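You operate a simulated robot arm through the tools that you are given. There is no shell and no other tool. Be economical: measure what you need, move in short steps, check, and stop when the job is done.

Carry out the task below with a simulated robot arm. There is one attempt and no reset: what you move stays moved.

TASK
Fit a new core in the clamped valve, then leak-test it and vent.
Fine: one core from the green block; core tool back on its peg; pump into the green band only; leave the valve clamped.
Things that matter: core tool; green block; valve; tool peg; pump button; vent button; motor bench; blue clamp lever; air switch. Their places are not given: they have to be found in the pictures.

It is judged by the outcome, as a careful person would: the job done as asked, and still so three seconds after it is handed in. It fails if anything else is knocked over, pushed out of place, dropped, spilled or broken.

THE ROBOT
A 7-joint arm with a two-finger parallel gripper, fixed in place. Base frame: the origin is at the foot of the arm, x ahead of it, y to its left, z up; the work surface is at about z = 0. Lengths are in m, angles in degrees, forces in N, time in s.
With the tool pointing down near the work surface it reaches from about 0.22 to 0.58 m from the base axis. Its first joint turns from -66.0 to 66.0 degrees. Payload 2.5 kg.
Tool frame: the origin (TCP) lies between the finger pads and is the grasp point; the fingertips stand 0.023 m ahead of it; z points along the fingers, y is the line along which they close. The gripper opens to 0.094 m. The fingers are 0.038 m wide and 0.01 m thick; the gripper's body (0.054 by 0.096 m) begins 0.039 m behind the TCP.
Orientation is that of the tool frame in the base frame, as [roll, pitch, yaw] about the fixed x, y, z axes, in that order (R = Rz(yaw) Ry(pitch) Rx(roll)). With the fingers straight down and closing along the base's y, the tool's x points along the base's -x, its y along +y and its z along -z.

THE INTERFACE
- The arm moves only by the tool send_rows. Its argument "deltas" is a list of rows, each a list of 3 entries, a list of its own where there are three numbers: the shift along the tool's x, y, z in m, then the turn, a rotation vector about the tool's x, y, z in rad, then the closure in counts, from 0 (fully open) to 255 (shut). In form: [[[dx, dy, dz], [ax, ay, az], claw], ...]. A call has 1 to 12 rows; each row is the pose to reach, as a shift and turn from the pose commanded when the call began, along the tool's axes at that moment. A row lasts 0.2 s, in which the tool goes at most 0.05 m and 8.6 degrees; a call with a longer step from one row to the next is refused whole, and so is a gripper value outside its range. A pose out of reach is approached as far as the arm can. The call stops where the force on the tool passes 70 N (or 10 N more than at its start, if that is more) or the arm is blocked; 0.2 s more then pass. The fingers move at their own pace (about 0.108 m/s each) and stop on an object; they squeeze with about 41 N. The grip force told is the motor's: it shows also when the fingers shut on nothing. Time passes only in rows, and 0.2 s behind the last, so rows that repeat a pose let the fingers close. It gives the time, the measured TCP pose, the force on the tool (base axes), the opening and the grip force at its end, in the units of the frame above (readings bear some noise).
- Cameras (640 x 400 px; columns grow to the right, rows downward): "scene" is fixed at [0.1319, -0.4215, 0.5395]; the picture's right is [0.69, -0.73, 0.00], its down [-0.45, -0.42, -0.79] and it looks along [0.57, 0.54, -0.61] (base axes); focal length 265 px, centre (320, 200). "wrist" rides on the gripper at [-0.039, 0, -0.044] in the tool frame; the picture's right is [0.00, -1.00, 0.00], its down [0.97, 0.00, -0.24] and it looks along [0.24, 0.00, 0.97] (tool axes); focal length 218 px, centre (320, 200).
- get_image(camera): a new picture of that camera. No time passes.
- point_at(camera, pixels): for up to 12 pixels [column, row] of the newest picture of that camera ("zoom" is the newest enlarged one), the place [x, y, z] in the base frame of the surface seen there, good to about 0.003 m. No time passes.
- zoom(camera, box): a new picture of the part [left, top, right, bottom] of that camera's present view, enlarged. No time passes.
- job_done(): hands the job in; it is judged then, once.

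Work in short steps. Measure before you move; look again where a grasp or a placing could have gone wrong, and mend it. You have 80 turns and 46 pictures in all, the two below and enlarged ones among them. Open the gripper and draw the arm clear of the work before you hand the job in, unless the task says otherwise; then end with one line.

The tools are called by a JSON object that holds its "fn" and its "kwargs". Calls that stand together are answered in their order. send_rows: Moves the arm, as the interface text tells. Its arguments: {"type":"object","properties":{"deltas":{"type":"array"}},"required":["deltas"]} The other tools are called the same way: get_image (camera) takes a picture; point_at (camera, pixels) gives the place of the surface under pixels of a picture; zoom (camera, box) takes an enlarged picture of a part of a camera's view; job_done () hands the job in.

At the start:

```text
clock: 0.0
ee_pos: [0.4305, 0.133, 0.2978]
ee_rot: [-180.0, 0.0, 179.9]
wrist_force: [0.4, 0.4, -0.4]
width: 0.0938
finger_force: 0.0
```

scene: 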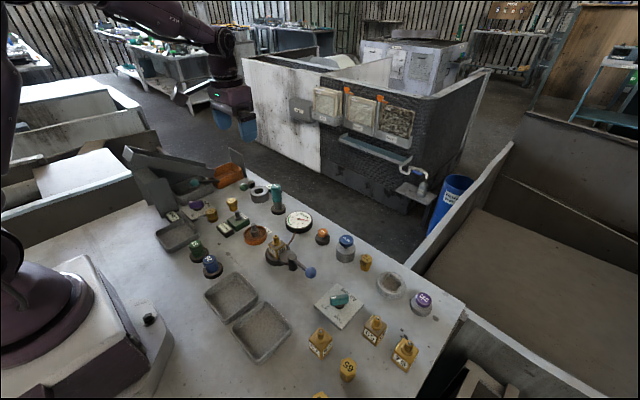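
wrist: 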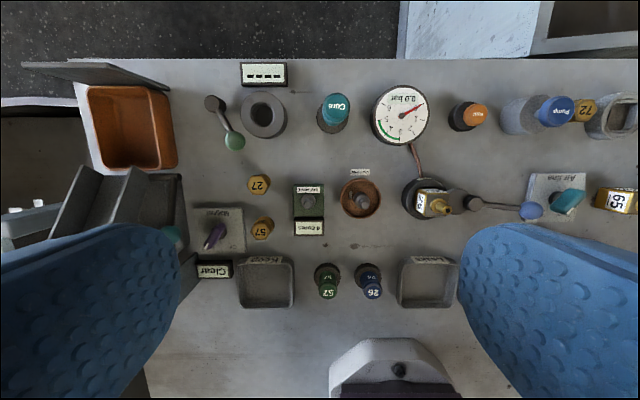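

I start by enlarging the scene and wrist views to identify the parts.

{"fn": "zoom", "kwargs": {"camera": "scene", "box": [140, 150, 300, 250]}}

{"fn": "zoom", "kwargs": {"camera": "scene", "box": [250, 200, 450, 325]}}

{"fn": "zoom", "kwargs": {"camera": "wrist", "box": [180, 50, 420, 200]}}

{"fn": "zoom", "kwargs": {"camera": "wrist", "box": [220, 150, 460, 300]}}

{"fn": "zoom", "kwargs": {"camera": "wrist", "box": [400, 80, 640, 230]}}

```text
4.00 times, centred on (220, 200) of scene
```

zoom: 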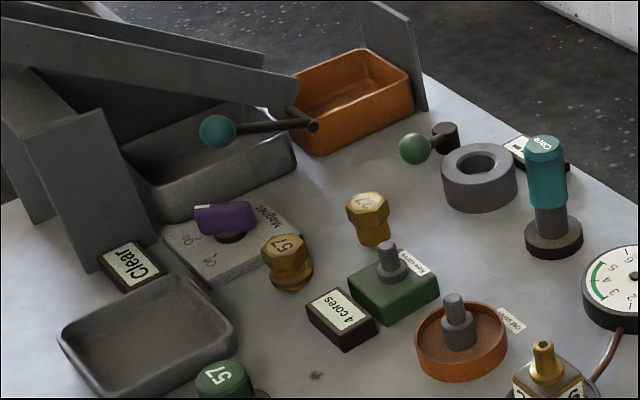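

```text
3.20 times, centred on (350, 262) of scene
```

zoom: 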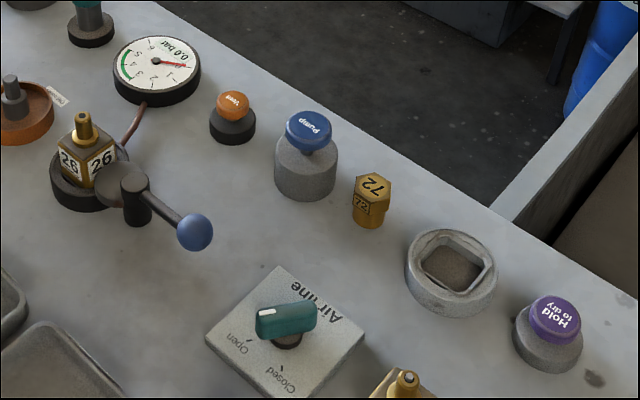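

```text
2.67 times, centred on (300, 125) of wrist
```

zoom: 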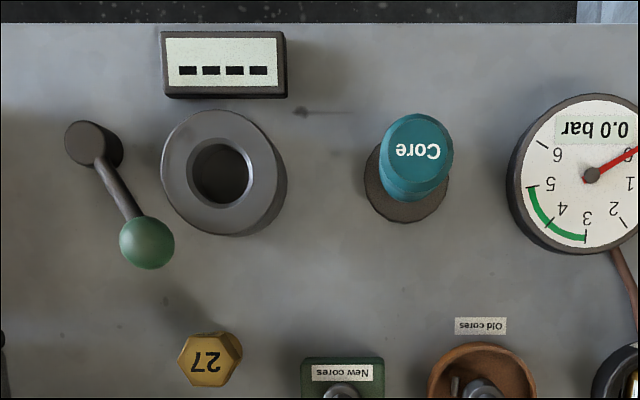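

```text
2.67 times, centred on (340, 225) of wrist
```

zoom: 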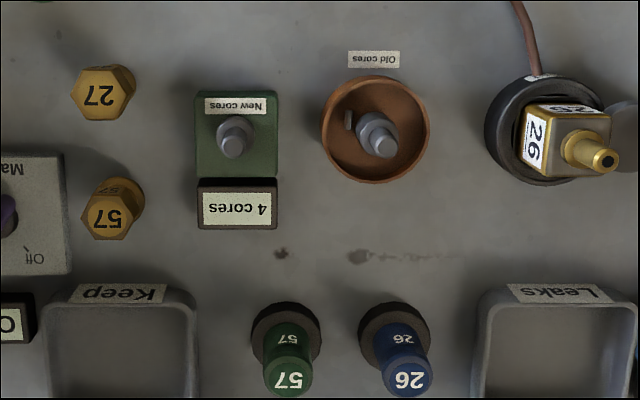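

```text
2.67 times, centred on (520, 155) of wrist
```

zoom: 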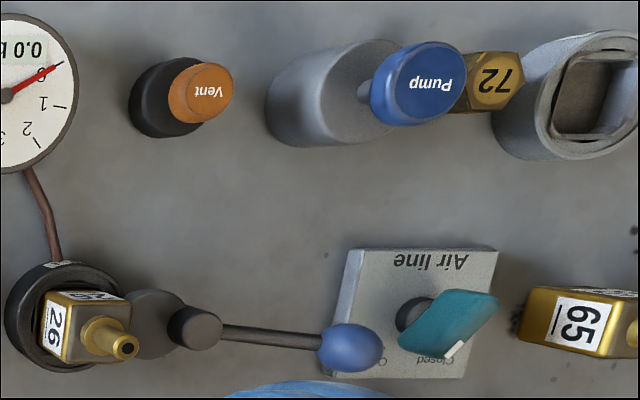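

The teal "Core" tool stands on its peg. I'll look closer at the valve top, green block, dish and air switch.

{"fn": "zoom", "kwargs": {"camera": "scene", "box": [262, 228, 310, 258]}}

{"fn": "zoom", "kwargs": {"camera": "scene", "box": [310, 275, 370, 330]}}

{"fn": "zoom", "kwargs": {"camera": "scene", "box": [215, 180, 295, 250]}}

{"fn": "point_at", "kwargs": {"camera": "wrist", "pixels": [[337, 106], [308, 201], [308, 211], [364, 203], [440, 206], [475, 117], [560, 110], [530, 211], [329, 125], [568, 202], [410, 112], [405, 190]]}}

{"fn": "point_at", "kwargs": {"camera": "scene", "pixels": [[276, 186], [276, 196], [276, 205], [278, 212], [237, 213], [254, 228], [276, 237], [321, 232], [346, 241], [309, 272], [340, 300], [233, 202]]}}

```text
13.33 times, centred on (286, 243) of scene
```

zoom: 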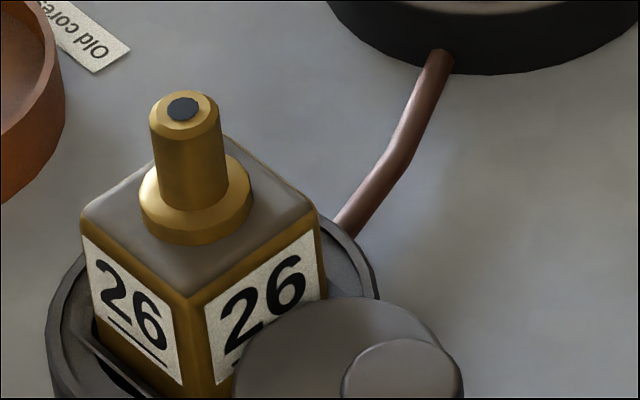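

```text
7.27 times, centred on (340, 302) of scene
```

zoom: 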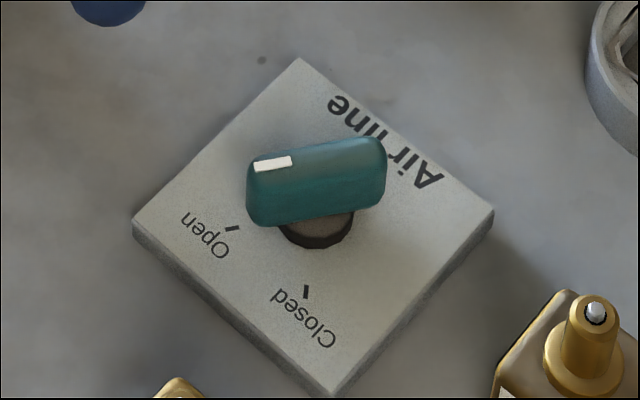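

```text
5.71 times, centred on (255, 215) of scene
```

zoom: 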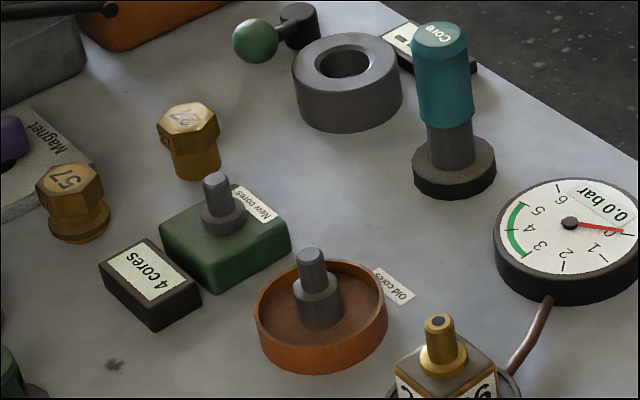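

```text
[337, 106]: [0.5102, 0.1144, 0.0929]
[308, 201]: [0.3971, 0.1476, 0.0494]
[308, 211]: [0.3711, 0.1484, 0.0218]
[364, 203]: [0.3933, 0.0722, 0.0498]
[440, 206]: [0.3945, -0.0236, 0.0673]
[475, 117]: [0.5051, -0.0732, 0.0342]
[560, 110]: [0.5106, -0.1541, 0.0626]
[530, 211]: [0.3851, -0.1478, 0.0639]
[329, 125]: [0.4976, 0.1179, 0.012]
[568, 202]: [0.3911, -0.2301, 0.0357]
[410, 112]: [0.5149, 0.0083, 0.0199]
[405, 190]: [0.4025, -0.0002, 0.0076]
```

```text
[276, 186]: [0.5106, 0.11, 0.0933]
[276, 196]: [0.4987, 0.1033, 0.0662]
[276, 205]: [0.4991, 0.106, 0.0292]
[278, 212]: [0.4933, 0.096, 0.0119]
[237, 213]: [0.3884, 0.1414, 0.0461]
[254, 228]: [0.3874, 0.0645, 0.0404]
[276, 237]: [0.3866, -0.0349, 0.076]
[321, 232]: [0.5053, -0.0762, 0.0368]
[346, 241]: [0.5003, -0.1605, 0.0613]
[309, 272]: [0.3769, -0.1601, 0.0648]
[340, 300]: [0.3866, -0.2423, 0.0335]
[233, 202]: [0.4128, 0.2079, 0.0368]
```

Valve 26 shows an empty dark bore (65 shows a silver pin), the switch points to Open, and the gauge reads 0.0. I'll move above the core tool near (0.508, 0.112) and refine.

{"fn": "send_rows", "kwargs": {"deltas": [[[-0.02, -0.005, 0.027], [0, 0, 0], 0], [[-0.04, -0.01, 0.054], [0, 0, 0], 0], [[-0.06, -0.016, 0.081], [0, 0, 0], 0], [[-0.0775, -0.021, 0.118], [0, 0, 0], 0]]}}

{"fn": "get_image", "kwargs": {"camera": "wrist"}}

```text
clock: 1.0
ee_pos: [0.5087, 0.1119, 0.1806]
ee_rot: [-180.0, 0.1, -180.0]
wrist_force: [0.6, -0.4, -0.3]
width: 0.0938
finger_force: 0.0
```

```text
35 pictures are left
```

wrist: 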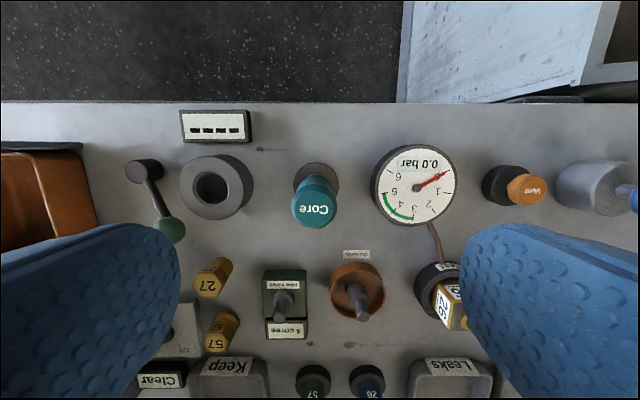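

The Core handle top is at about (314, 208); I measure its edges.

{"fn": "point_at", "kwargs": {"camera": "wrist", "pixels": [[294, 208], [334, 208], [314, 224], [314, 196], [314, 208], [299, 176], [336, 178], [283, 293], [357, 293], [455, 315]]}}

{"fn": "zoom", "kwargs": {"camera": "wrist", "box": [240, 150, 400, 250]}}

```text
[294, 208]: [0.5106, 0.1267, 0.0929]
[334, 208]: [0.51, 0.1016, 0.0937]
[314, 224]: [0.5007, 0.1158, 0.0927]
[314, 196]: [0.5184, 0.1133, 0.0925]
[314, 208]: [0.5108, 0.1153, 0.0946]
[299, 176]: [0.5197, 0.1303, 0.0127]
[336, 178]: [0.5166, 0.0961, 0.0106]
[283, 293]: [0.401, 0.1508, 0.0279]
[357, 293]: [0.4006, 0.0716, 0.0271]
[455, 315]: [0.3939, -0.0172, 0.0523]
```

```text
4.00 times, centred on (320, 200) of wrist
```

zoom: 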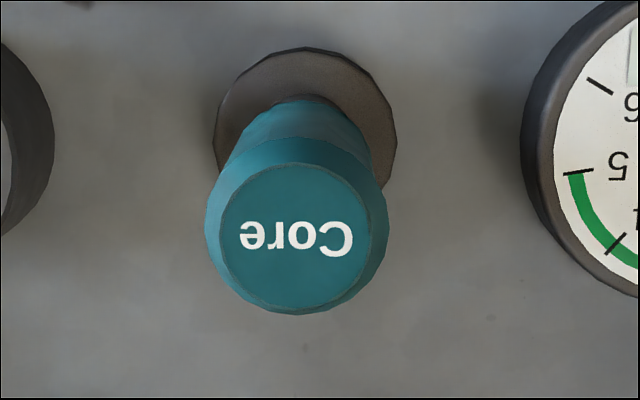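

Axis at about (0.510, 0.1143), top z 0.093. I descend to z 0.073 and close.

{"fn": "send_rows", "kwargs": {"deltas": [[[-0.0015, 0.0024, 0.035], [0, 0, 0], 60], [[-0.0015, 0.0024, 0.07], [0, 0, 0], 60], [[-0.0015, 0.0024, 0.107], [0, 0, 0], 60], [[-0.0015, 0.0024, 0.107], [0, 0, 0], 255], [[-0.0015, 0.0024, 0.107], [0, 0, 0], 255], [[-0.0015, 0.0024, 0.107], [0, 0, 0], 255]]}}

```text
clock: 2.4
ee_pos: [0.5116, 0.1145, 0.0735]
ee_rot: [180.0, 0.0, -180.0]
wrist_force: [0.0, -0.4, 0.7]
width: 0.0294
finger_force: 41.2
```

Gripped at 29 mm width. Lift straight up.

{"fn": "send_rows", "kwargs": {"deltas": [[[0, 0, -0.015], [0, 0, 0], 255], [[0, 0, -0.04], [0, 0, 0], 255], [[0, 0, -0.075], [0, 0, 0], 255], [[0, 0, -0.11], [0, 0, 0], 255]]}}

{"fn": "zoom", "kwargs": {"camera": "scene", "box": [210, 110, 370, 250]}}

{"fn": "get_image", "kwargs": {"camera": "wrist"}}

```text
clock: 3.4
ee_pos: [0.5098, 0.1131, 0.182]
ee_rot: [-180.0, -0.1, 180.0]
wrist_force: [-1.0, -1.1, -2.0]
width: 0.0293
finger_force: 41.2
```

```text
2.86 times, centred on (290, 180) of scene
```

zoom: 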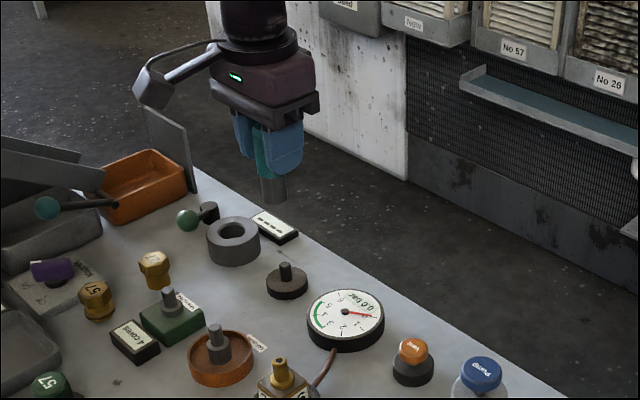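

```text
32 pictures are left
```

wrist: 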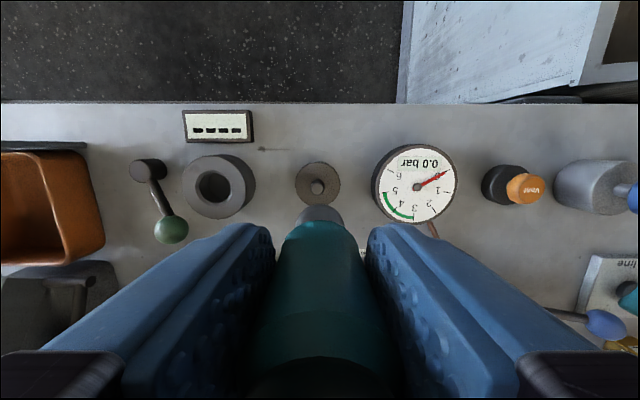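

Tool lifted; peg exposed at wrist (316,187). I measure the peg, green post and valve stem precisely.

{"fn": "point_at", "kwargs": {"camera": "wrist", "pixels": [[316, 187], [312, 189], [321, 189], [296, 184], [339, 184], [318, 164], [318, 205]]}}

{"fn": "zoom", "kwargs": {"camera": "scene", "box": [222, 198, 294, 258]}}

```text
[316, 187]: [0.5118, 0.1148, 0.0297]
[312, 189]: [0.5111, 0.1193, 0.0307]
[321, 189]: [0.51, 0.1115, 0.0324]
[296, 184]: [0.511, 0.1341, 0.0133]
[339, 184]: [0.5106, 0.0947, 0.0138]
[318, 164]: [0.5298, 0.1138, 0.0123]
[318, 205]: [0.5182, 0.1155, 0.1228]
```

```text
6.67 times, centred on (258, 228) of scene
```

zoom: 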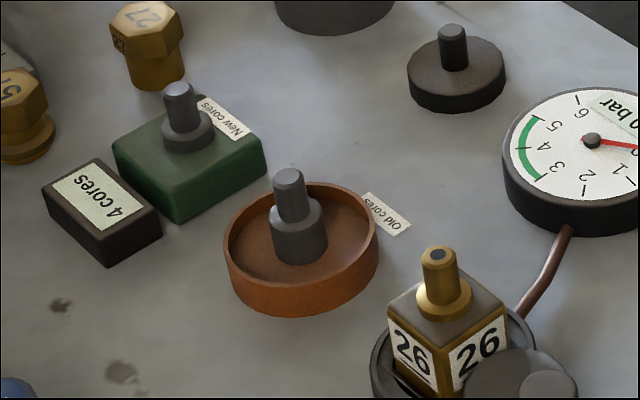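

{"fn": "point_at", "kwargs": {"camera": "zoom", "pixels": [[178, 86], [171, 88], [186, 88], [178, 93], [187, 143], [165, 140], [211, 128], [440, 253], [427, 252], [453, 252], [441, 310], [439, 245]]}}

{"fn": "point_at", "kwargs": {"camera": "zoom", "pixels": [[289, 175], [453, 29], [453, 24], [164, 108], [192, 108], [425, 275], [456, 275], [163, 120], [212, 120], [418, 300], [470, 298]]}}

```text
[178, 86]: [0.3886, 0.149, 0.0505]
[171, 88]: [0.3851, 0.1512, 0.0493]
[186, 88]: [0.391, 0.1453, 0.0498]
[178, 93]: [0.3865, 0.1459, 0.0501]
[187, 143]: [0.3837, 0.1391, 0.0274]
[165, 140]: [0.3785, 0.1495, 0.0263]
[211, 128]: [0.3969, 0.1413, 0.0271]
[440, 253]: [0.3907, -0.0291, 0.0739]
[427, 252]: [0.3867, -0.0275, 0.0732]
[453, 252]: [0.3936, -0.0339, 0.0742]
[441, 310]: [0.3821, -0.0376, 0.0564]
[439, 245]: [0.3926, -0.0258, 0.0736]
```

```text
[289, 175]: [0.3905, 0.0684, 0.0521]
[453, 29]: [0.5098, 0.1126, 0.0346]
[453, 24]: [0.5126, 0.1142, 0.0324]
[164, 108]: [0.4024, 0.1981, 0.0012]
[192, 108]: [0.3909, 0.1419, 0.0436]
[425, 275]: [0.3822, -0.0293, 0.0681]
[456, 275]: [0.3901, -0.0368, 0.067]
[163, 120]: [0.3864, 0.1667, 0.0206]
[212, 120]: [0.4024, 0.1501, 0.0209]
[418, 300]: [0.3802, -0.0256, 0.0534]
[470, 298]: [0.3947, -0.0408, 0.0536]
```

Green post axis ≈ (0.389, 0.1485), top z 0.050; valve stem ≈ (0.3905, -0.029), top 0.074. I carry the tool above the green post.

{"fn": "send_rows", "kwargs": {"deltas": [[[0.04, 0.011, 0.0], [0, 0, 0], 255], [[0.08, 0.022, 0.0], [0, 0, 0], 255], [[0.122, 0.0341, 0.02], [0, 0, 0], 255], [[0.122, 0.0341, 0.055], [0, 0, 0], 255], [[0.122, 0.0341, 0.055], [0, 0, 0], 255]]}}

{"fn": "zoom", "kwargs": {"camera": "scene", "box": [200, 150, 280, 230]}}

{"fn": "get_image", "kwargs": {"camera": "wrist"}}

```text
clock: 4.6
ee_pos: [0.387, 0.1495, 0.1283]
ee_rot: [180.0, -0.1, 180.0]
wrist_force: [-0.6, 0.1, -0.3]
width: 0.0291
finger_force: 40.9
```

```text
5.00 times, centred on (240, 190) of scene
```

zoom: 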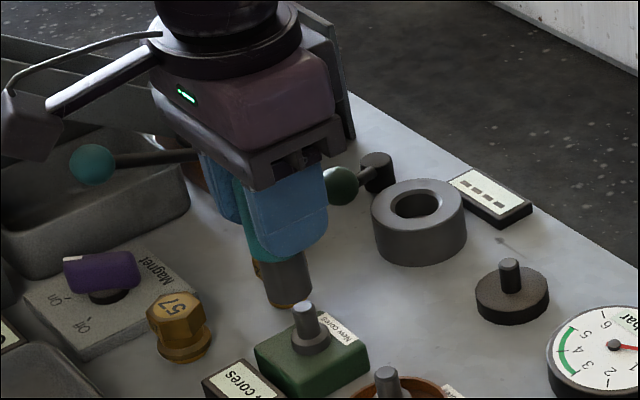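

```text
29 pictures are left
```

wrist: 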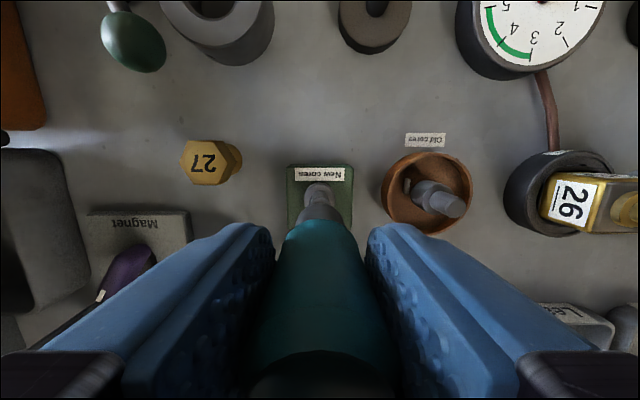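

{"fn": "zoom", "kwargs": {"camera": "wrist", "box": [280, 155, 360, 235]}}

```text
5.00 times, centred on (320, 195) of wrist
```

zoom: 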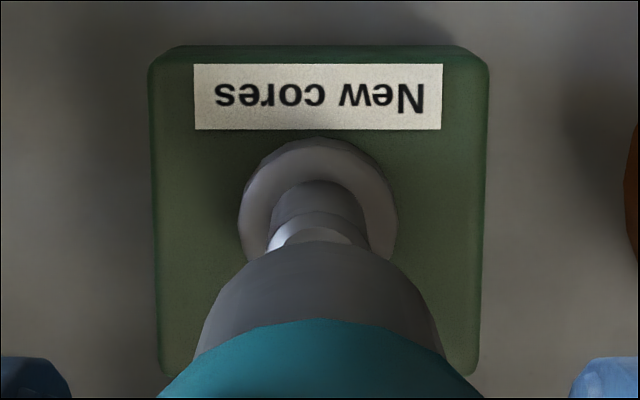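

Aligned in y. Descend slowly over the post.

{"fn": "send_rows", "kwargs": {"deltas": [[[0, 0, 0.01], [0, 0, 0], 255], [[0, 0, 0.018], [0, 0, 0], 255], [[0, 0, 0.025], [0, 0, 0], 255], [[0, 0, 0.03], [0, 0, 0], 255]]}}

```text
clock: 5.6
ee_pos: [0.3887, 0.1491, 0.0985]
ee_rot: [-179.9, 0.2, -180.0]
wrist_force: [8.7, 0.8, 0.7]
width: 0.0289
finger_force: 41.1
```

Post has entered the socket (lateral 8.7 N in +x); I shift 1 mm in +x and continue down.

{"fn": "send_rows", "kwargs": {"deltas": [[[-0.001, 0, 0], [0, 0, 0], 255], [[-0.001, 0, 0.004], [0, 0, 0], 255], [[-0.001, 0, 0.008], [0, 0, 0], 255], [[-0.001, 0, 0.012], [0, 0, 0], 255]]}}

```text
clock: 6.6
ee_pos: [0.3898, 0.148, 0.0867]
ee_rot: [-180.0, 0.0, -179.9]
wrist_force: [0.8, 1.9, 27.8]
width: 0.0288
finger_force: 41.0
```

Seated with 28 N. Lift and check the counter.

{"fn": "send_rows", "kwargs": {"deltas": [[[0, 0, -0.01], [0, 0, 0], 255], [[0, 0, -0.03], [0, 0, 0], 255], [[0, 0, -0.06], [0, 0, 0], 255], [[0, 0, -0.085], [0, 0, 0], 255]]}}

{"fn": "zoom", "kwargs": {"camera": "scene", "box": [200, 130, 300, 250]}}

```text
clock: 7.6
ee_pos: [0.3885, 0.1494, 0.1695]
ee_rot: [180.0, 0.0, 180.0]
wrist_force: [-0.5, -0.5, -1.1]
width: 0.0289
finger_force: 41.5
```

```text
3.33 times, centred on (250, 190) of scene
```

zoom: 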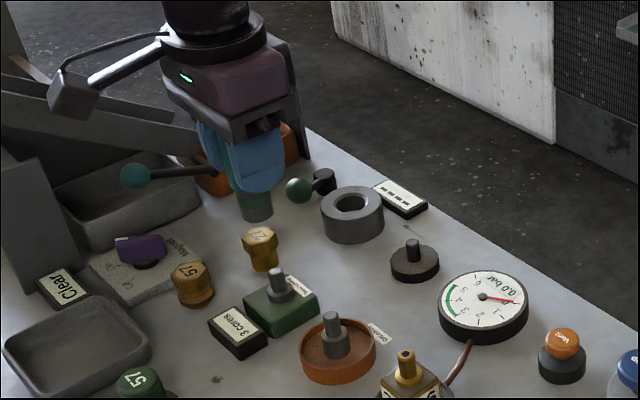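

Counter shows "3 cores", so one core is in the tool. Carry it above the valve stem.

{"fn": "send_rows", "kwargs": {"deltas": [[[0, -0.035, 0], [0, 0, 0], 255], [[-0.0015, -0.08, 0], [0, 0, 0], 255], [[-0.0015, -0.125, 0], [0, 0, 0], 255], [[-0.0015, -0.165, 0], [0, 0, 0], 255], [[-0.0015, -0.1775, 0.01], [0, 0, 0], 255], [[-0.0015, -0.1775, 0.015], [0, 0, 0], 255]]}}

{"fn": "zoom", "kwargs": {"camera": "wrist", "box": [240, 130, 400, 230]}}

{"fn": "zoom", "kwargs": {"camera": "scene", "box": [220, 160, 340, 280]}}

```text
clock: 9.0
ee_pos: [0.3907, -0.0293, 0.1575]
ee_rot: [179.9, 0.0, -179.9]
wrist_force: [-0.3, -0.1, -1.6]
width: 0.0288
finger_force: 41.2
```

```text
4.00 times, centred on (320, 180) of wrist
```

zoom: 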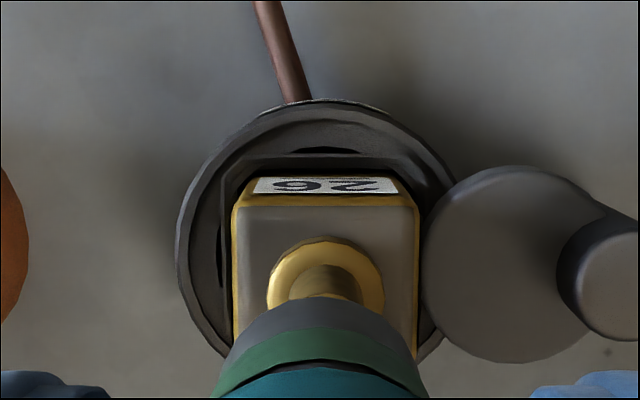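

```text
3.33 times, centred on (280, 220) of scene
```

zoom: 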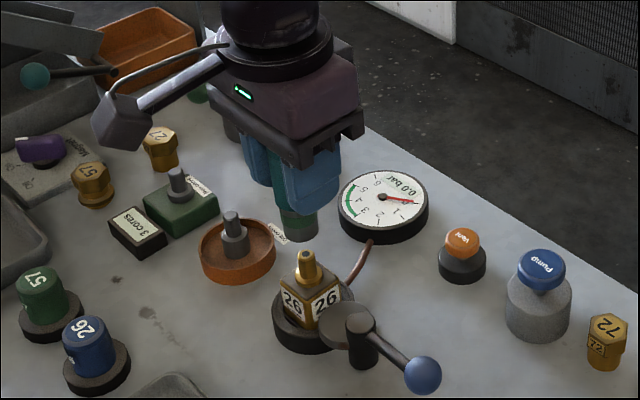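

Stem is about 1.3 mm to the right of tool axis; correct y and descend gently.

{"fn": "send_rows", "kwargs": {"deltas": [[[0, -0.0013, 0.008], [0, 0, 0], 255], [[0, -0.0013, 0.016], [0, 0, 0], 255], [[0, -0.0013, 0.022], [0, 0, 0], 255], [[0, -0.0013, 0.027], [0, 0, 0], 255]]}}

{"fn": "zoom", "kwargs": {"camera": "wrist", "box": [240, 130, 400, 230]}}

```text
clock: 10.0
ee_pos: [0.3919, -0.0304, 0.1297]
ee_rot: [180.0, 0.1, 180.0]
wrist_force: [0.2, 0.0, -0.6]
width: 0.0287
finger_force: 41.0
```

```text
4.00 times, centred on (320, 180) of wrist
```

zoom: 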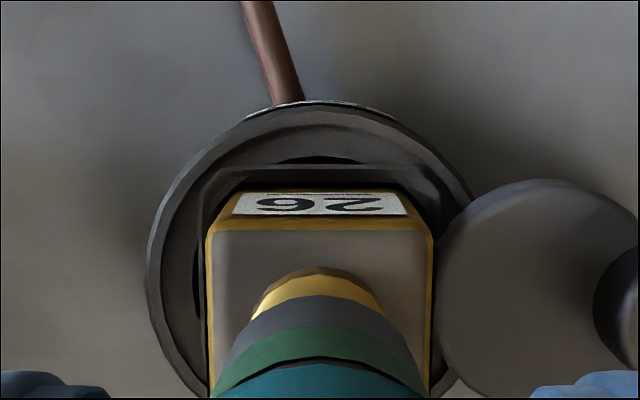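

Entered freely (no side force). Continue down until seated.

{"fn": "send_rows", "kwargs": {"deltas": [[[0, 0, 0.004], [0, 0, 0], 255], [[0, 0, 0.008], [0, 0, 0], 255], [[0, 0, 0.011], [0, 0, 0], 255], [[0, 0, 0.014], [0, 0, 0], 255]]}}

```text
clock: 11.0
ee_pos: [0.3896, -0.03, 0.1147]
ee_rot: [-179.9, -0.1, 180.0]
wrist_force: [-1.0, -0.4, 3.6]
width: 0.0287
finger_force: 41.0
```

{"fn": "send_rows", "kwargs": {"deltas": [[[0, 0, 0.001], [0, 0, 0], 255], [[0, 0, 0.002], [0, 0, 0], 255], [[0, 0, 0.002], [0, 0, 0], 255]]}}

{"fn": "zoom", "kwargs": {"camera": "scene", "box": [220, 160, 340, 280]}}

```text
clock: 11.8
ee_pos: [0.3904, -0.0304, 0.1128]
ee_rot: [-180.0, 0.3, -180.0]
wrist_force: [-3.8, -0.4, 22.9]
width: 0.0289
finger_force: 40.8
```

```text
3.33 times, centred on (280, 220) of scene
```

zoom: 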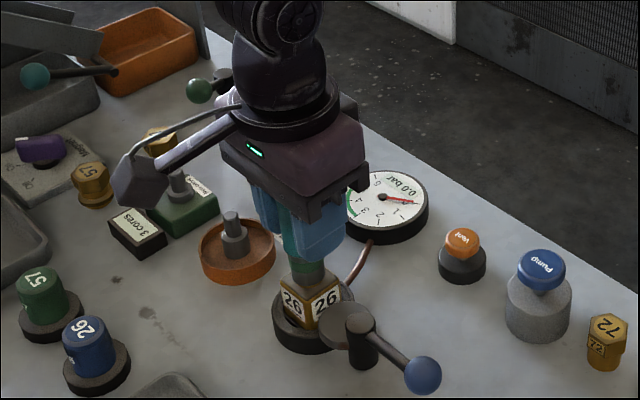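

Seated at 23 N. Lift and inspect whether the core stayed in the valve.

{"fn": "send_rows", "kwargs": {"deltas": [[[0, 0, -0.005], [0, 0, 0], 255], [[0, 0, -0.02], [0, 0, 0], 255], [[0, 0, -0.04], [0, 0, 0], 255], [[0, 0, -0.06], [0, 0, 0], 255]]}}

{"fn": "zoom", "kwargs": {"camera": "scene", "box": [220, 150, 340, 270]}}

{"fn": "zoom", "kwargs": {"camera": "scene", "box": [262, 228, 310, 258]}}

```text
clock: 12.8
ee_pos: [0.3891, -0.0304, 0.173]
ee_rot: [-180.0, 0.0, 179.9]
wrist_force: [0.7, -0.1, -1.8]
width: 0.0286
finger_force: 41.0
```

```text
3.33 times, centred on (280, 210) of scene
```

zoom: 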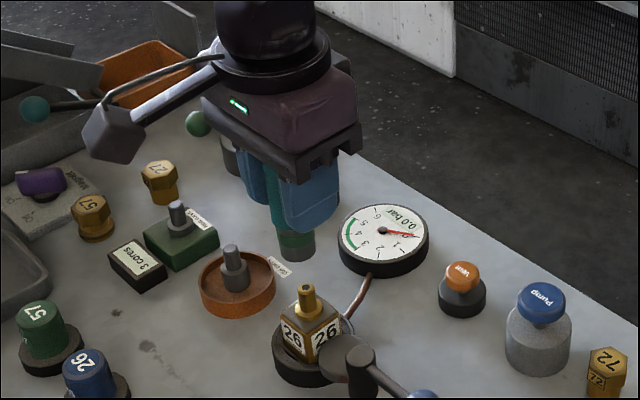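

```text
13.33 times, centred on (286, 243) of scene
```

zoom: 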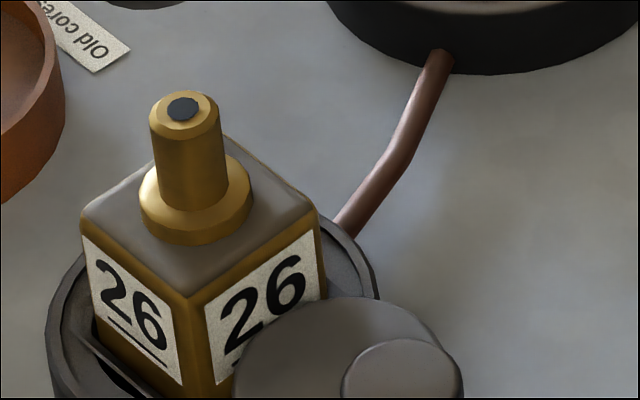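

The band is still green and the bore still dark, so the core must be screwed in. I go back down, press, then turn clockwise (about +tool z).

{"fn": "send_rows", "kwargs": {"deltas": [[[0, 0, 0.03], [0, 0, 0], 255], [[0, 0, 0.05], [0, 0, 0], 255], [[0, 0, 0.06], [0, 0, 0], 255], [[0, 0, 0.06], [0, 0, 0.14], 255], [[0, 0, 0.06], [0, 0, 0.28], 255], [[0, 0, 0.06], [0, 0, 0.42], 255], [[0, 0, 0.06], [0, 0, 0.56], 255], [[0, 0, 0.06], [0, 0, 0.7], 255], [[0, 0, 0.06], [0, 0, 0.84], 255], [[0, 0, 0.06], [0, 0, 0.98], 255], [[0, 0, 0.06], [0, 0, 1.12], 255], [[0, 0, 0.06], [0, 0, 1.26], 255]]}}

{"fn": "zoom", "kwargs": {"camera": "scene", "box": [220, 150, 340, 270]}}

```text
clock: 15.4
ee_pos: [0.3896, -0.0292, 0.1116]
ee_rot: [180.0, 0.0, 107.7]
wrist_force: [1.1, 0.8, 4.6]
width: 0.0291
finger_force: 40.8
```

```text
3.33 times, centred on (280, 210) of scene
```

zoom: 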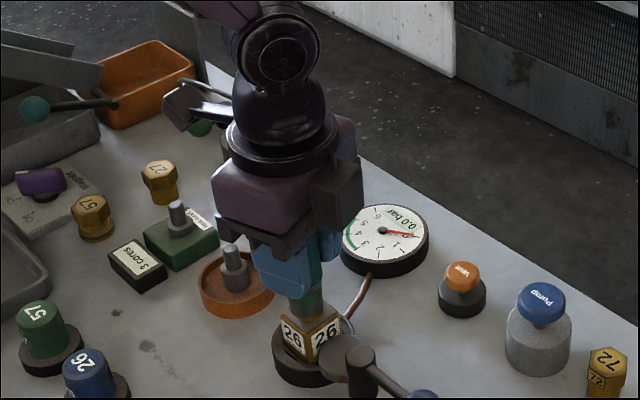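

Turned 72°; force dropped to 4.6 N. Band still looks green; I turn further with slight push.

{"fn": "send_rows", "kwargs": {"deltas": [[[0, 0, 0.001], [0, 0, 0.14], 255], [[0, 0, 0.002], [0, 0, 0.28], 255], [[0, 0, 0.002], [0, 0, 0.42], 255], [[0, 0, 0.002], [0, 0, 0.56], 255], [[0, 0, 0.002], [0, 0, 0.7], 255], [[0, 0, 0.002], [0, 0, 0.84], 255]]}}

{"fn": "zoom", "kwargs": {"camera": "scene", "box": [250, 190, 330, 270]}}

```text
clock: 16.8
ee_pos: [0.3897, -0.0306, 0.1095]
ee_rot: [-179.9, 0.1, 59.6]
wrist_force: [0.9, 0.1, 4.3]
width: 0.0291
finger_force: 41.1
```

```text
5.00 times, centred on (290, 230) of scene
```

zoom: 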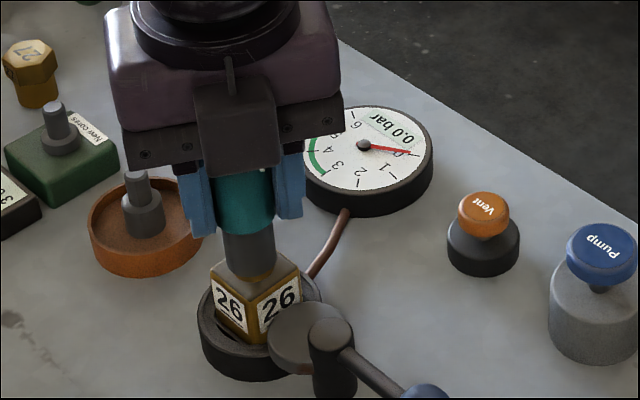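

The band is now grey — core released. Lift straight up without turning and inspect.

{"fn": "send_rows", "kwargs": {"deltas": [[[0, 0, -0.005], [0, 0, 0], 255], [[0, 0, -0.02], [0, 0, 0], 255], [[0, 0, -0.04], [0, 0, 0], 255], [[0, 0, -0.07], [0, 0, 0], 255]]}}

{"fn": "zoom", "kwargs": {"camera": "scene", "box": [250, 180, 330, 260]}}

```text
clock: 17.8
ee_pos: [0.3893, -0.0322, 0.1807]
ee_rot: [179.9, 0.0, 59.7]
wrist_force: [-0.3, 0.9, -1.7]
width: 0.0286
finger_force: 41.3
```

```text
5.00 times, centred on (290, 220) of scene
```

zoom: 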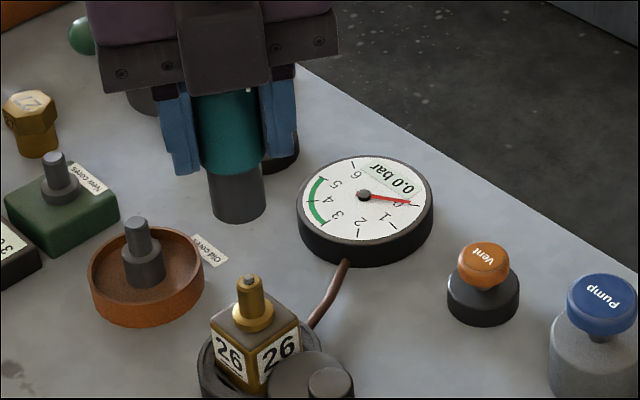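

A grey core pin now shows in valve 26. I rotate the wrist back in the air.

{"fn": "send_rows", "kwargs": {"deltas": [[[0, 0, 0], [0, 0, -0.145], 255], [[0, 0, 0], [0, 0, -0.29], 255], [[0, 0, 0], [0, 0, -0.435], 255], [[0, 0, 0], [0, 0, -0.58], 255], [[0, 0, 0], [0, 0, -0.725], 255], [[0, 0, 0], [0, 0, -0.87], 255], [[0, 0, 0], [0, 0, -1.015], 255], [[0, 0, 0], [0, 0, -1.16], 255], [[0, 0, 0], [0, 0, -1.305], 255], [[0, 0, 0], [0, 0, -1.45], 255], [[0, 0, 0], [0, 0, -1.595], 255], [[0, 0, 0], [0, 0, -1.74], 255]]}}

{"fn": "send_rows", "kwargs": {"deltas": [[[0, 0, 0], [0, 0, -0.12], 255], [[0, 0, 0], [0, 0, -0.24], 255], [[0, 0, 0], [0, 0, -0.36], 255], [[0, 0, 0], [0, 0, -0.36], 255]]}}

```text
clock: 20.4
ee_pos: [0.3903, -0.0303, 0.1808]
ee_rot: [-179.9, 0.0, 159.5]
wrist_force: [-0.7, 0.3, -1.2]
width: 0.029
finger_force: 41.3
```

```text
clock: 21.4
ee_pos: [0.3897, -0.0303, 0.1798]
ee_rot: [-180.0, 0.0, -179.9]
wrist_force: [-0.3, -0.3, -0.8]
width: 0.0286
finger_force: 40.5
```

Move above the peg.

{"fn": "send_rows", "kwargs": {"deltas": [[[-0.024, 0.029, 0], [0, 0, 0], 255], [[-0.048, 0.058, 0], [0, 0, 0], 255], [[-0.072, 0.087, 0], [0, 0, 0], 255], [[-0.096, 0.116, 0], [0, 0, 0], 255], [[-0.1198, 0.1449, 0], [0, 0, 0], 255], [[-0.1198, 0.1449, 0.035], [0, 0, 0], 255], [[-0.1198, 0.1449, 0.07], [0, 0, 0], 255], [[-0.1198, 0.1449, 0.07], [0, 0, 0], 255]]}}

{"fn": "zoom", "kwargs": {"camera": "wrist", "box": [240, 130, 400, 230]}}

{"fn": "zoom", "kwargs": {"camera": "scene", "box": [240, 150, 320, 230]}}

```text
clock: 23.2
ee_pos: [0.5095, 0.1147, 0.1104]
ee_rot: [-180.0, 0.0, 180.0]
wrist_force: [-0.2, -0.8, -1.3]
width: 0.0289
finger_force: 41.0
```

```text
4.00 times, centred on (320, 180) of wrist
```

zoom: 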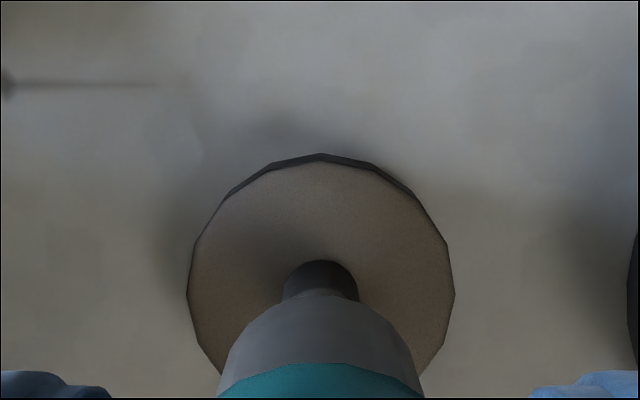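

```text
5.00 times, centred on (280, 190) of scene
```

zoom: 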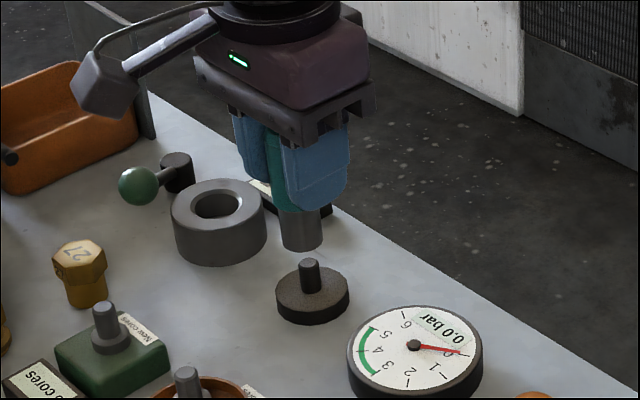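

Aligned (peg col 321, tool col 320). Lower it onto the peg.

{"fn": "send_rows", "kwargs": {"deltas": [[[0, 0, 0.01], [0, 0, 0], 255], [[0, 0, 0.018], [0, 0, 0], 255], [[0, 0, 0.025], [0, 0, 0], 255], [[0, 0, 0.031], [0, 0, 0], 255], [[0, 0, 0.035], [0, 0, 0], 255], [[0, 0, 0.0375], [0, 0, 0], 255]]}}

```text
clock: 24.6
ee_pos: [0.51, 0.1153, 0.0738]
ee_rot: [-180.0, 0.0, 180.0]
wrist_force: [-0.5, 1.0, -1.3]
width: 0.0288
finger_force: 41.4
```

{"fn": "send_rows", "kwargs": {"deltas": [[[0, 0, 0.0015], [0, 0, 0], 255], [[0, 0, 0.003], [0, 0, 0], 255], [[0, 0, 0.003], [0, 0, 0], 255]]}}

```text
clock: 25.4
ee_pos: [0.5111, 0.1143, 0.0713]
ee_rot: [179.9, 0.3, -180.0]
wrist_force: [-5.9, 0.3, 24.3]
width: 0.0284
finger_force: 41.6
```

Seated on the peg (24 N). Release to a modest opening and lift.

{"fn": "send_rows", "kwargs": {"deltas": [[[0, 0, 0], [0, 0, 0], 100], [[0, 0, 0], [0, 0, 0], 80], [[0, 0, -0.02], [0, 0, 0], 80], [[0, 0, -0.06], [0, 0, 0], 80], [[0, 0, -0.1], [0, 0, 0], 80]]}}

{"fn": "get_image", "kwargs": {"camera": "scene"}}

```text
clock: 26.6
ee_pos: [0.509, 0.115, 0.1701]
ee_rot: [180.0, -0.1, 179.9]
wrist_force: [-0.4, 0.0, 0.3]
width: 0.0644
finger_force: 0.1
```

```text
15 pictures are left
```

scene: 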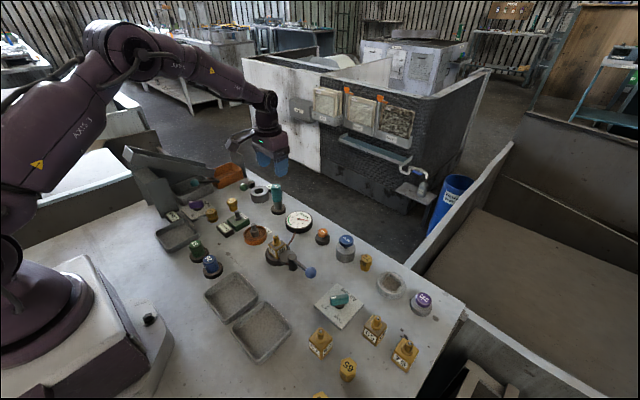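

Tool is back on its peg. Now localize the pump and vent buttons.

{"fn": "zoom", "kwargs": {"camera": "scene", "box": [300, 215, 380, 275]}}

```text
6.67 times, centred on (340, 245) of scene
```

zoom: 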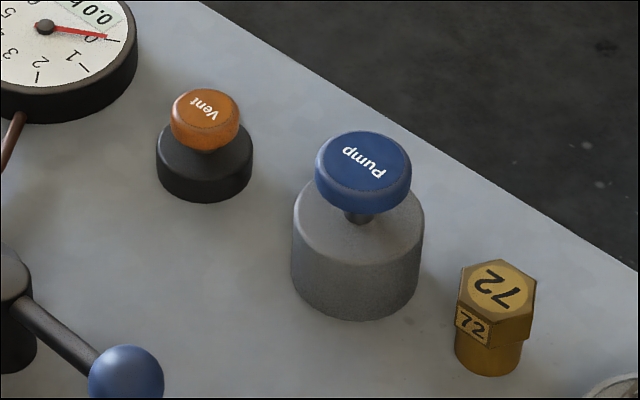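

{"fn": "point_at", "kwargs": {"camera": "zoom", "pixels": [[364, 162], [325, 165], [402, 165], [364, 142], [364, 182], [206, 110], [180, 108], [232, 108], [207, 98], [206, 124]]}}

```text
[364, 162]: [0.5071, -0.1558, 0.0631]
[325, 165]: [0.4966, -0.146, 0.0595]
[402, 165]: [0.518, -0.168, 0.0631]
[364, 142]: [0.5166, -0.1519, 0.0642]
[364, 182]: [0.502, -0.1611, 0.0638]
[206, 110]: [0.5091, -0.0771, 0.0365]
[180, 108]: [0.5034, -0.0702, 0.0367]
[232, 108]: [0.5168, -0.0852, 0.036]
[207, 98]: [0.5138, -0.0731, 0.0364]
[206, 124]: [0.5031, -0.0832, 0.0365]
```

Pump top centre (0.5075, -0.157, 0.0635); vent (0.509, -0.078, 0.0365). Shut the fingers and move above the pump.

{"fn": "send_rows", "kwargs": {"deltas": [[[0, -0.04, 0], [0, 0, 0], 255], [[0, -0.085, 0], [0, 0, 0], 255], [[0, -0.13, 0], [0, 0, 0], 255], [[0, -0.175, 0], [0, 0, 0], 255], [[0.002, -0.22, 0], [0, 0, 0], 255], [[0.0023, -0.26, 0], [0, 0, 0], 255], [[0.0023, -0.2716, 0.035], [0, 0, 0], 255], [[0.0023, -0.2716, 0.068], [0, 0, 0], 255], [[0.0023, -0.2716, 0.068], [0, 0, 0], 255]]}}

{"fn": "zoom", "kwargs": {"camera": "scene", "box": [280, 180, 380, 270]}}

```text
clock: 28.6
ee_pos: [0.5071, -0.1578, 0.1033]
ee_rot: [-180.0, 0.0, 180.0]
wrist_force: [-0.2, -0.6, -0.1]
width: 0.0
finger_force: 40.6
```

```text
4.44 times, centred on (330, 225) of scene
```

zoom: 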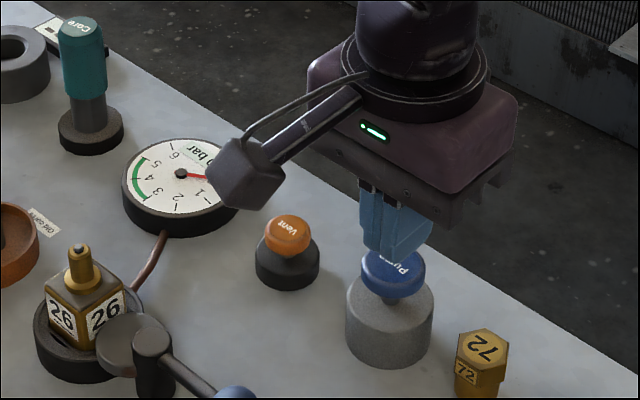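

Gauge face remains visible. One short press with about 8 mm stroke and release.

{"fn": "send_rows", "kwargs": {"deltas": [[[0, 0, 0.013], [0, 0, 0], 255], [[0, 0, 0.023], [0, 0, 0], 255], [[0, 0, 0.0], [0, 0, 0], 255]]}}

{"fn": "zoom", "kwargs": {"camera": "scene", "box": [280, 190, 370, 250]}}

```text
clock: 29.4
ee_pos: [0.5085, -0.1563, 0.1014]
ee_rot: [-179.9, 0.0, 179.9]
wrist_force: [0.8, 0.5, -0.4]
width: 0.0
finger_force: 41.3
```

```text
6.67 times, centred on (325, 220) of scene
```

zoom: 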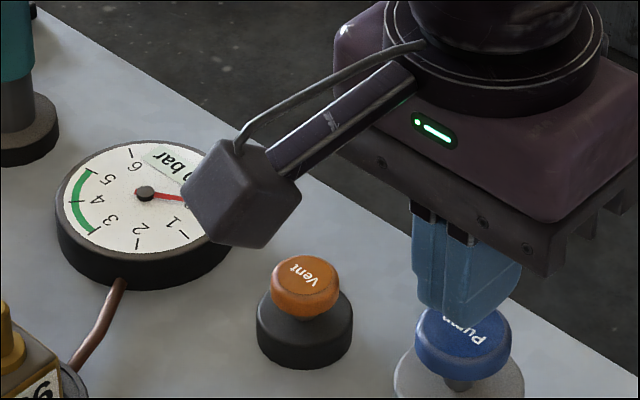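

Needle still near 0; stroke was too short. Press to a deeper stop and read.

{"fn": "send_rows", "kwargs": {"deltas": [[[0, 0, 0.015], [0, 0, 0], 255], [[0, 0, 0.024], [0, 0, 0], 255], [[0, 0, 0.028], [0, 0, 0], 255]]}}

{"fn": "zoom", "kwargs": {"camera": "scene", "box": [280, 190, 370, 250]}}

```text
clock: 30.2
ee_pos: [0.509, -0.1574, 0.074]
ee_rot: [-180.0, 0.0, -180.0]
wrist_force: [-3.6, 1.9, 6.3]
width: 0.0001
finger_force: 41.0
```

```text
6.67 times, centred on (325, 220) of scene
```

zoom: 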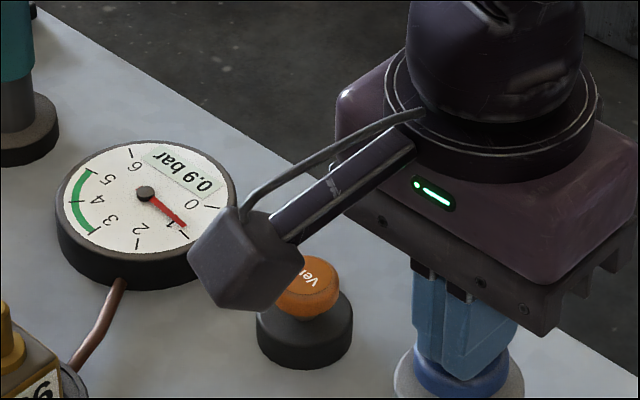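

0.9 bar from one full stroke. Two more strokes, ending released, then read.

{"fn": "send_rows", "kwargs": {"deltas": [[[0, 0, -0.028], [0, 0, 0], 255], [[0, 0, -0.028], [0, 0, 0], 255], [[0, 0, -0.008], [0, 0, 0], 255], [[0, 0, 0], [0, 0, 0], 255], [[0, 0, 0], [0, 0, 0], 255], [[0, 0, -0.028], [0, 0, 0], 255], [[0, 0, -0.028], [0, 0, 0], 255]]}}

{"fn": "zoom", "kwargs": {"camera": "scene", "box": [280, 190, 370, 250]}}

```text
clock: 31.8
ee_pos: [0.5079, -0.1573, 0.1019]
ee_rot: [-180.0, 0.0, -179.9]
wrist_force: [0.0, -0.5, -0.5]
width: 0.0
finger_force: 41.1
```

```text
6.67 times, centred on (325, 220) of scene
```

zoom: 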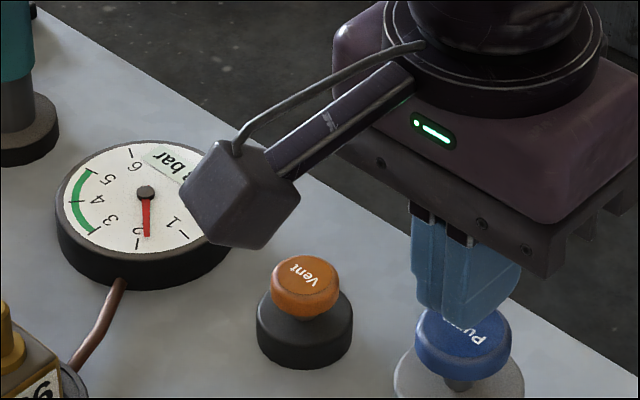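

1.8 bar: 0.9 per stroke. Two more strokes give 3.6, inside the green 3–5 band.

{"fn": "send_rows", "kwargs": {"deltas": [[[0, 0, 0.02], [0, 0, 0], 255], [[0, 0, 0.028], [0, 0, 0], 255], [[0, 0, 0.028], [0, 0, 0], 255], [[0, 0, 0], [0, 0, 0], 255], [[0, 0, 0], [0, 0, 0], 255], [[0, 0, 0.02], [0, 0, 0], 255], [[0, 0, 0.028], [0, 0, 0], 255], [[0, 0, 0.028], [0, 0, 0], 255], [[0, 0, 0], [0, 0, 0], 255], [[0, 0, 0], [0, 0, 0], 255]]}}

{"fn": "zoom", "kwargs": {"camera": "scene", "box": [280, 190, 370, 250]}}

```text
clock: 34.0
ee_pos: [0.5088, -0.1568, 0.1012]
ee_rot: [180.0, 0.0, 180.0]
wrist_force: [0.6, -0.3, -0.1]
width: 0.0
finger_force: 40.8
```

```text
6.67 times, centred on (325, 220) of scene
```

zoom: 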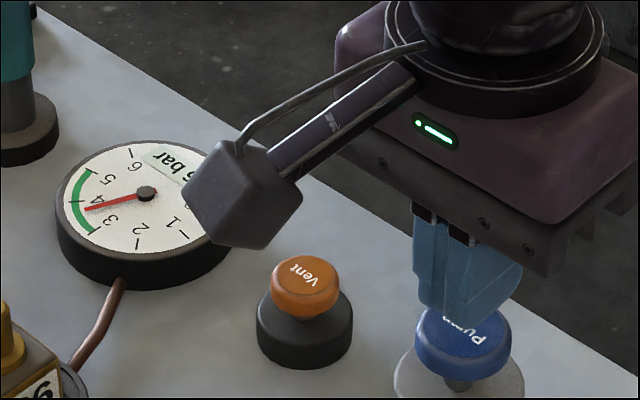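

3.6 bar, in the band. Raise clear and hold several seconds to watch for leakage.

{"fn": "send_rows", "kwargs": {"deltas": [[[0, 0, -0.04], [0, 0, 0], 255], [[0, 0, -0.04], [0, 0, 0], 255], [[0, 0, -0.04], [0, 0, 0], 255], [[0, 0, -0.04], [0, 0, 0], 255], [[0, 0, -0.04], [0, 0, 0], 255], [[0, 0, -0.04], [0, 0, 0], 255], [[0, 0, -0.04], [0, 0, 0], 255], [[0, 0, -0.04], [0, 0, 0], 255], [[0, 0, -0.04], [0, 0, 0], 255], [[0, 0, -0.04], [0, 0, 0], 255], [[0, 0, -0.04], [0, 0, 0], 255], [[0, 0, -0.04], [0, 0, 0], 255]]}}

{"fn": "send_rows", "kwargs": {"deltas": [[[0, 0, 0], [0, 0, 0], 255], [[0, 0, 0], [0, 0, 0], 255], [[0, 0, 0], [0, 0, 0], 255], [[0, 0, 0], [0, 0, 0], 255], [[0, 0, 0], [0, 0, 0], 255], [[0, 0, 0], [0, 0, 0], 255], [[0, 0, 0], [0, 0, 0], 255], [[0, 0, 0], [0, 0, 0], 255], [[0, 0, 0], [0, 0, 0], 255], [[0, 0, 0], [0, 0, 0], 255], [[0, 0, 0], [0, 0, 0], 255], [[0, 0, 0], [0, 0, 0], 255]]}}

{"fn": "zoom", "kwargs": {"camera": "scene", "box": [260, 190, 350, 250]}}

```text
clock: 36.6
ee_pos: [0.5072, -0.1589, 0.1431]
ee_rot: [-180.0, 0.0, 180.0]
wrist_force: [-0.3, -0.9, -0.5]
width: 0.0002
finger_force: 41.1
```

```text
clock: 39.2
ee_pos: [0.5078, -0.1591, 0.1415]
ee_rot: [-179.9, 0.0, 180.0]
wrist_force: [0.4, -0.4, 0.2]
width: 0.0
finger_force: 40.8
```

```text
6.67 times, centred on (305, 220) of scene
```

zoom: 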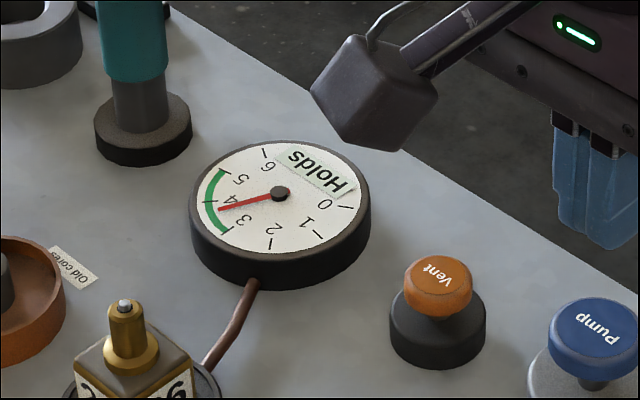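

Gauge reads "Holds". Move over the vent and press it.

{"fn": "send_rows", "kwargs": {"deltas": [[[-0.0015, 0.04, 0], [0, 0, 0], 255], [[-0.0015, 0.079, 0], [0, 0, 0], 255], [[-0.0015, 0.079, 0.035], [0, 0, 0], 255], [[-0.0015, 0.079, 0.07], [0, 0, 0], 255], [[-0.0015, 0.079, 0.08], [0, 0, 0], 255], [[-0.0015, 0.079, 0.086], [0, 0, 0], 255], [[-0.0015, 0.079, 0.09], [0, 0, 0], 255], [[-0.0015, 0.079, 0.09], [0, 0, 0], 255], [[-0.0015, 0.079, 0.09], [0, 0, 0], 255]]}}

{"fn": "zoom", "kwargs": {"camera": "scene", "box": [260, 190, 350, 250]}}

```text
clock: 41.2
ee_pos: [0.5084, -0.0781, 0.0519]
ee_rot: [180.0, 0.0, 180.0]
wrist_force: [-0.8, 1.8, 4.7]
width: 0.0
finger_force: 40.9
```

```text
6.67 times, centred on (305, 220) of scene
```

zoom: 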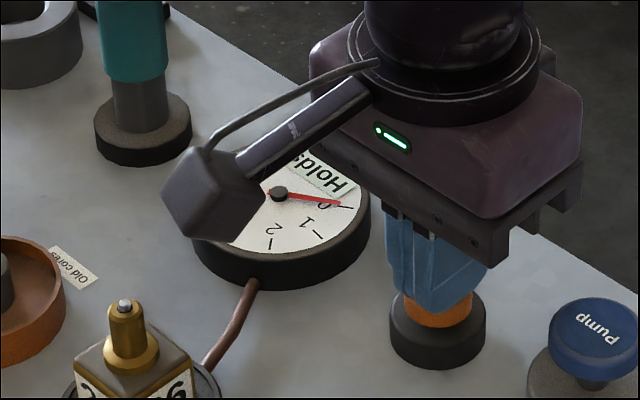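

Needle is at 0. Raise clear, open the gripper and take a final look.

{"fn": "send_rows", "kwargs": {"deltas": [[[0, 0, -0.03], [0, 0, 0], 255], [[0, 0, -0.075], [0, 0, 0], 255], [[0, 0, -0.12], [0, 0, 0], 255], [[0, 0, -0.165], [0, 0, 0], 200], [[0, 0, -0.21], [0, 0, 0], 100], [[0.02, 0.04, -0.225], [0, 0, 0], 0], [[0.05, 0.07, -0.23], [0, 0, 0], 0], [[0.08, 0.1, -0.23], [0, 0, 0], 0], [[0.08, 0.1, -0.23], [0, 0, 0], 0]]}}

{"fn": "get_image", "kwargs": {"camera": "scene"}}

{"fn": "zoom", "kwargs": {"camera": "scene", "box": [190, 170, 370, 290]}}

```text
clock: 43.2
ee_pos: [0.4302, 0.0234, 0.2814]
ee_rot: [-180.0, 0.0, 180.0]
wrist_force: [0.7, 0.0, -0.3]
width: 0.0937
finger_force: 0.1
```

```text
6 pictures are left
```

scene: 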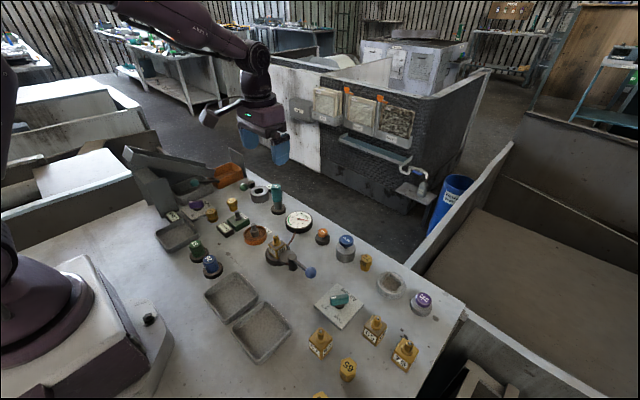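

```text
3.33 times, centred on (280, 230) of scene
```

zoom: 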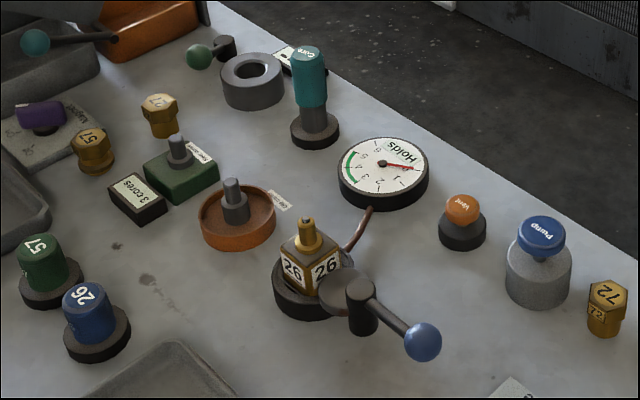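

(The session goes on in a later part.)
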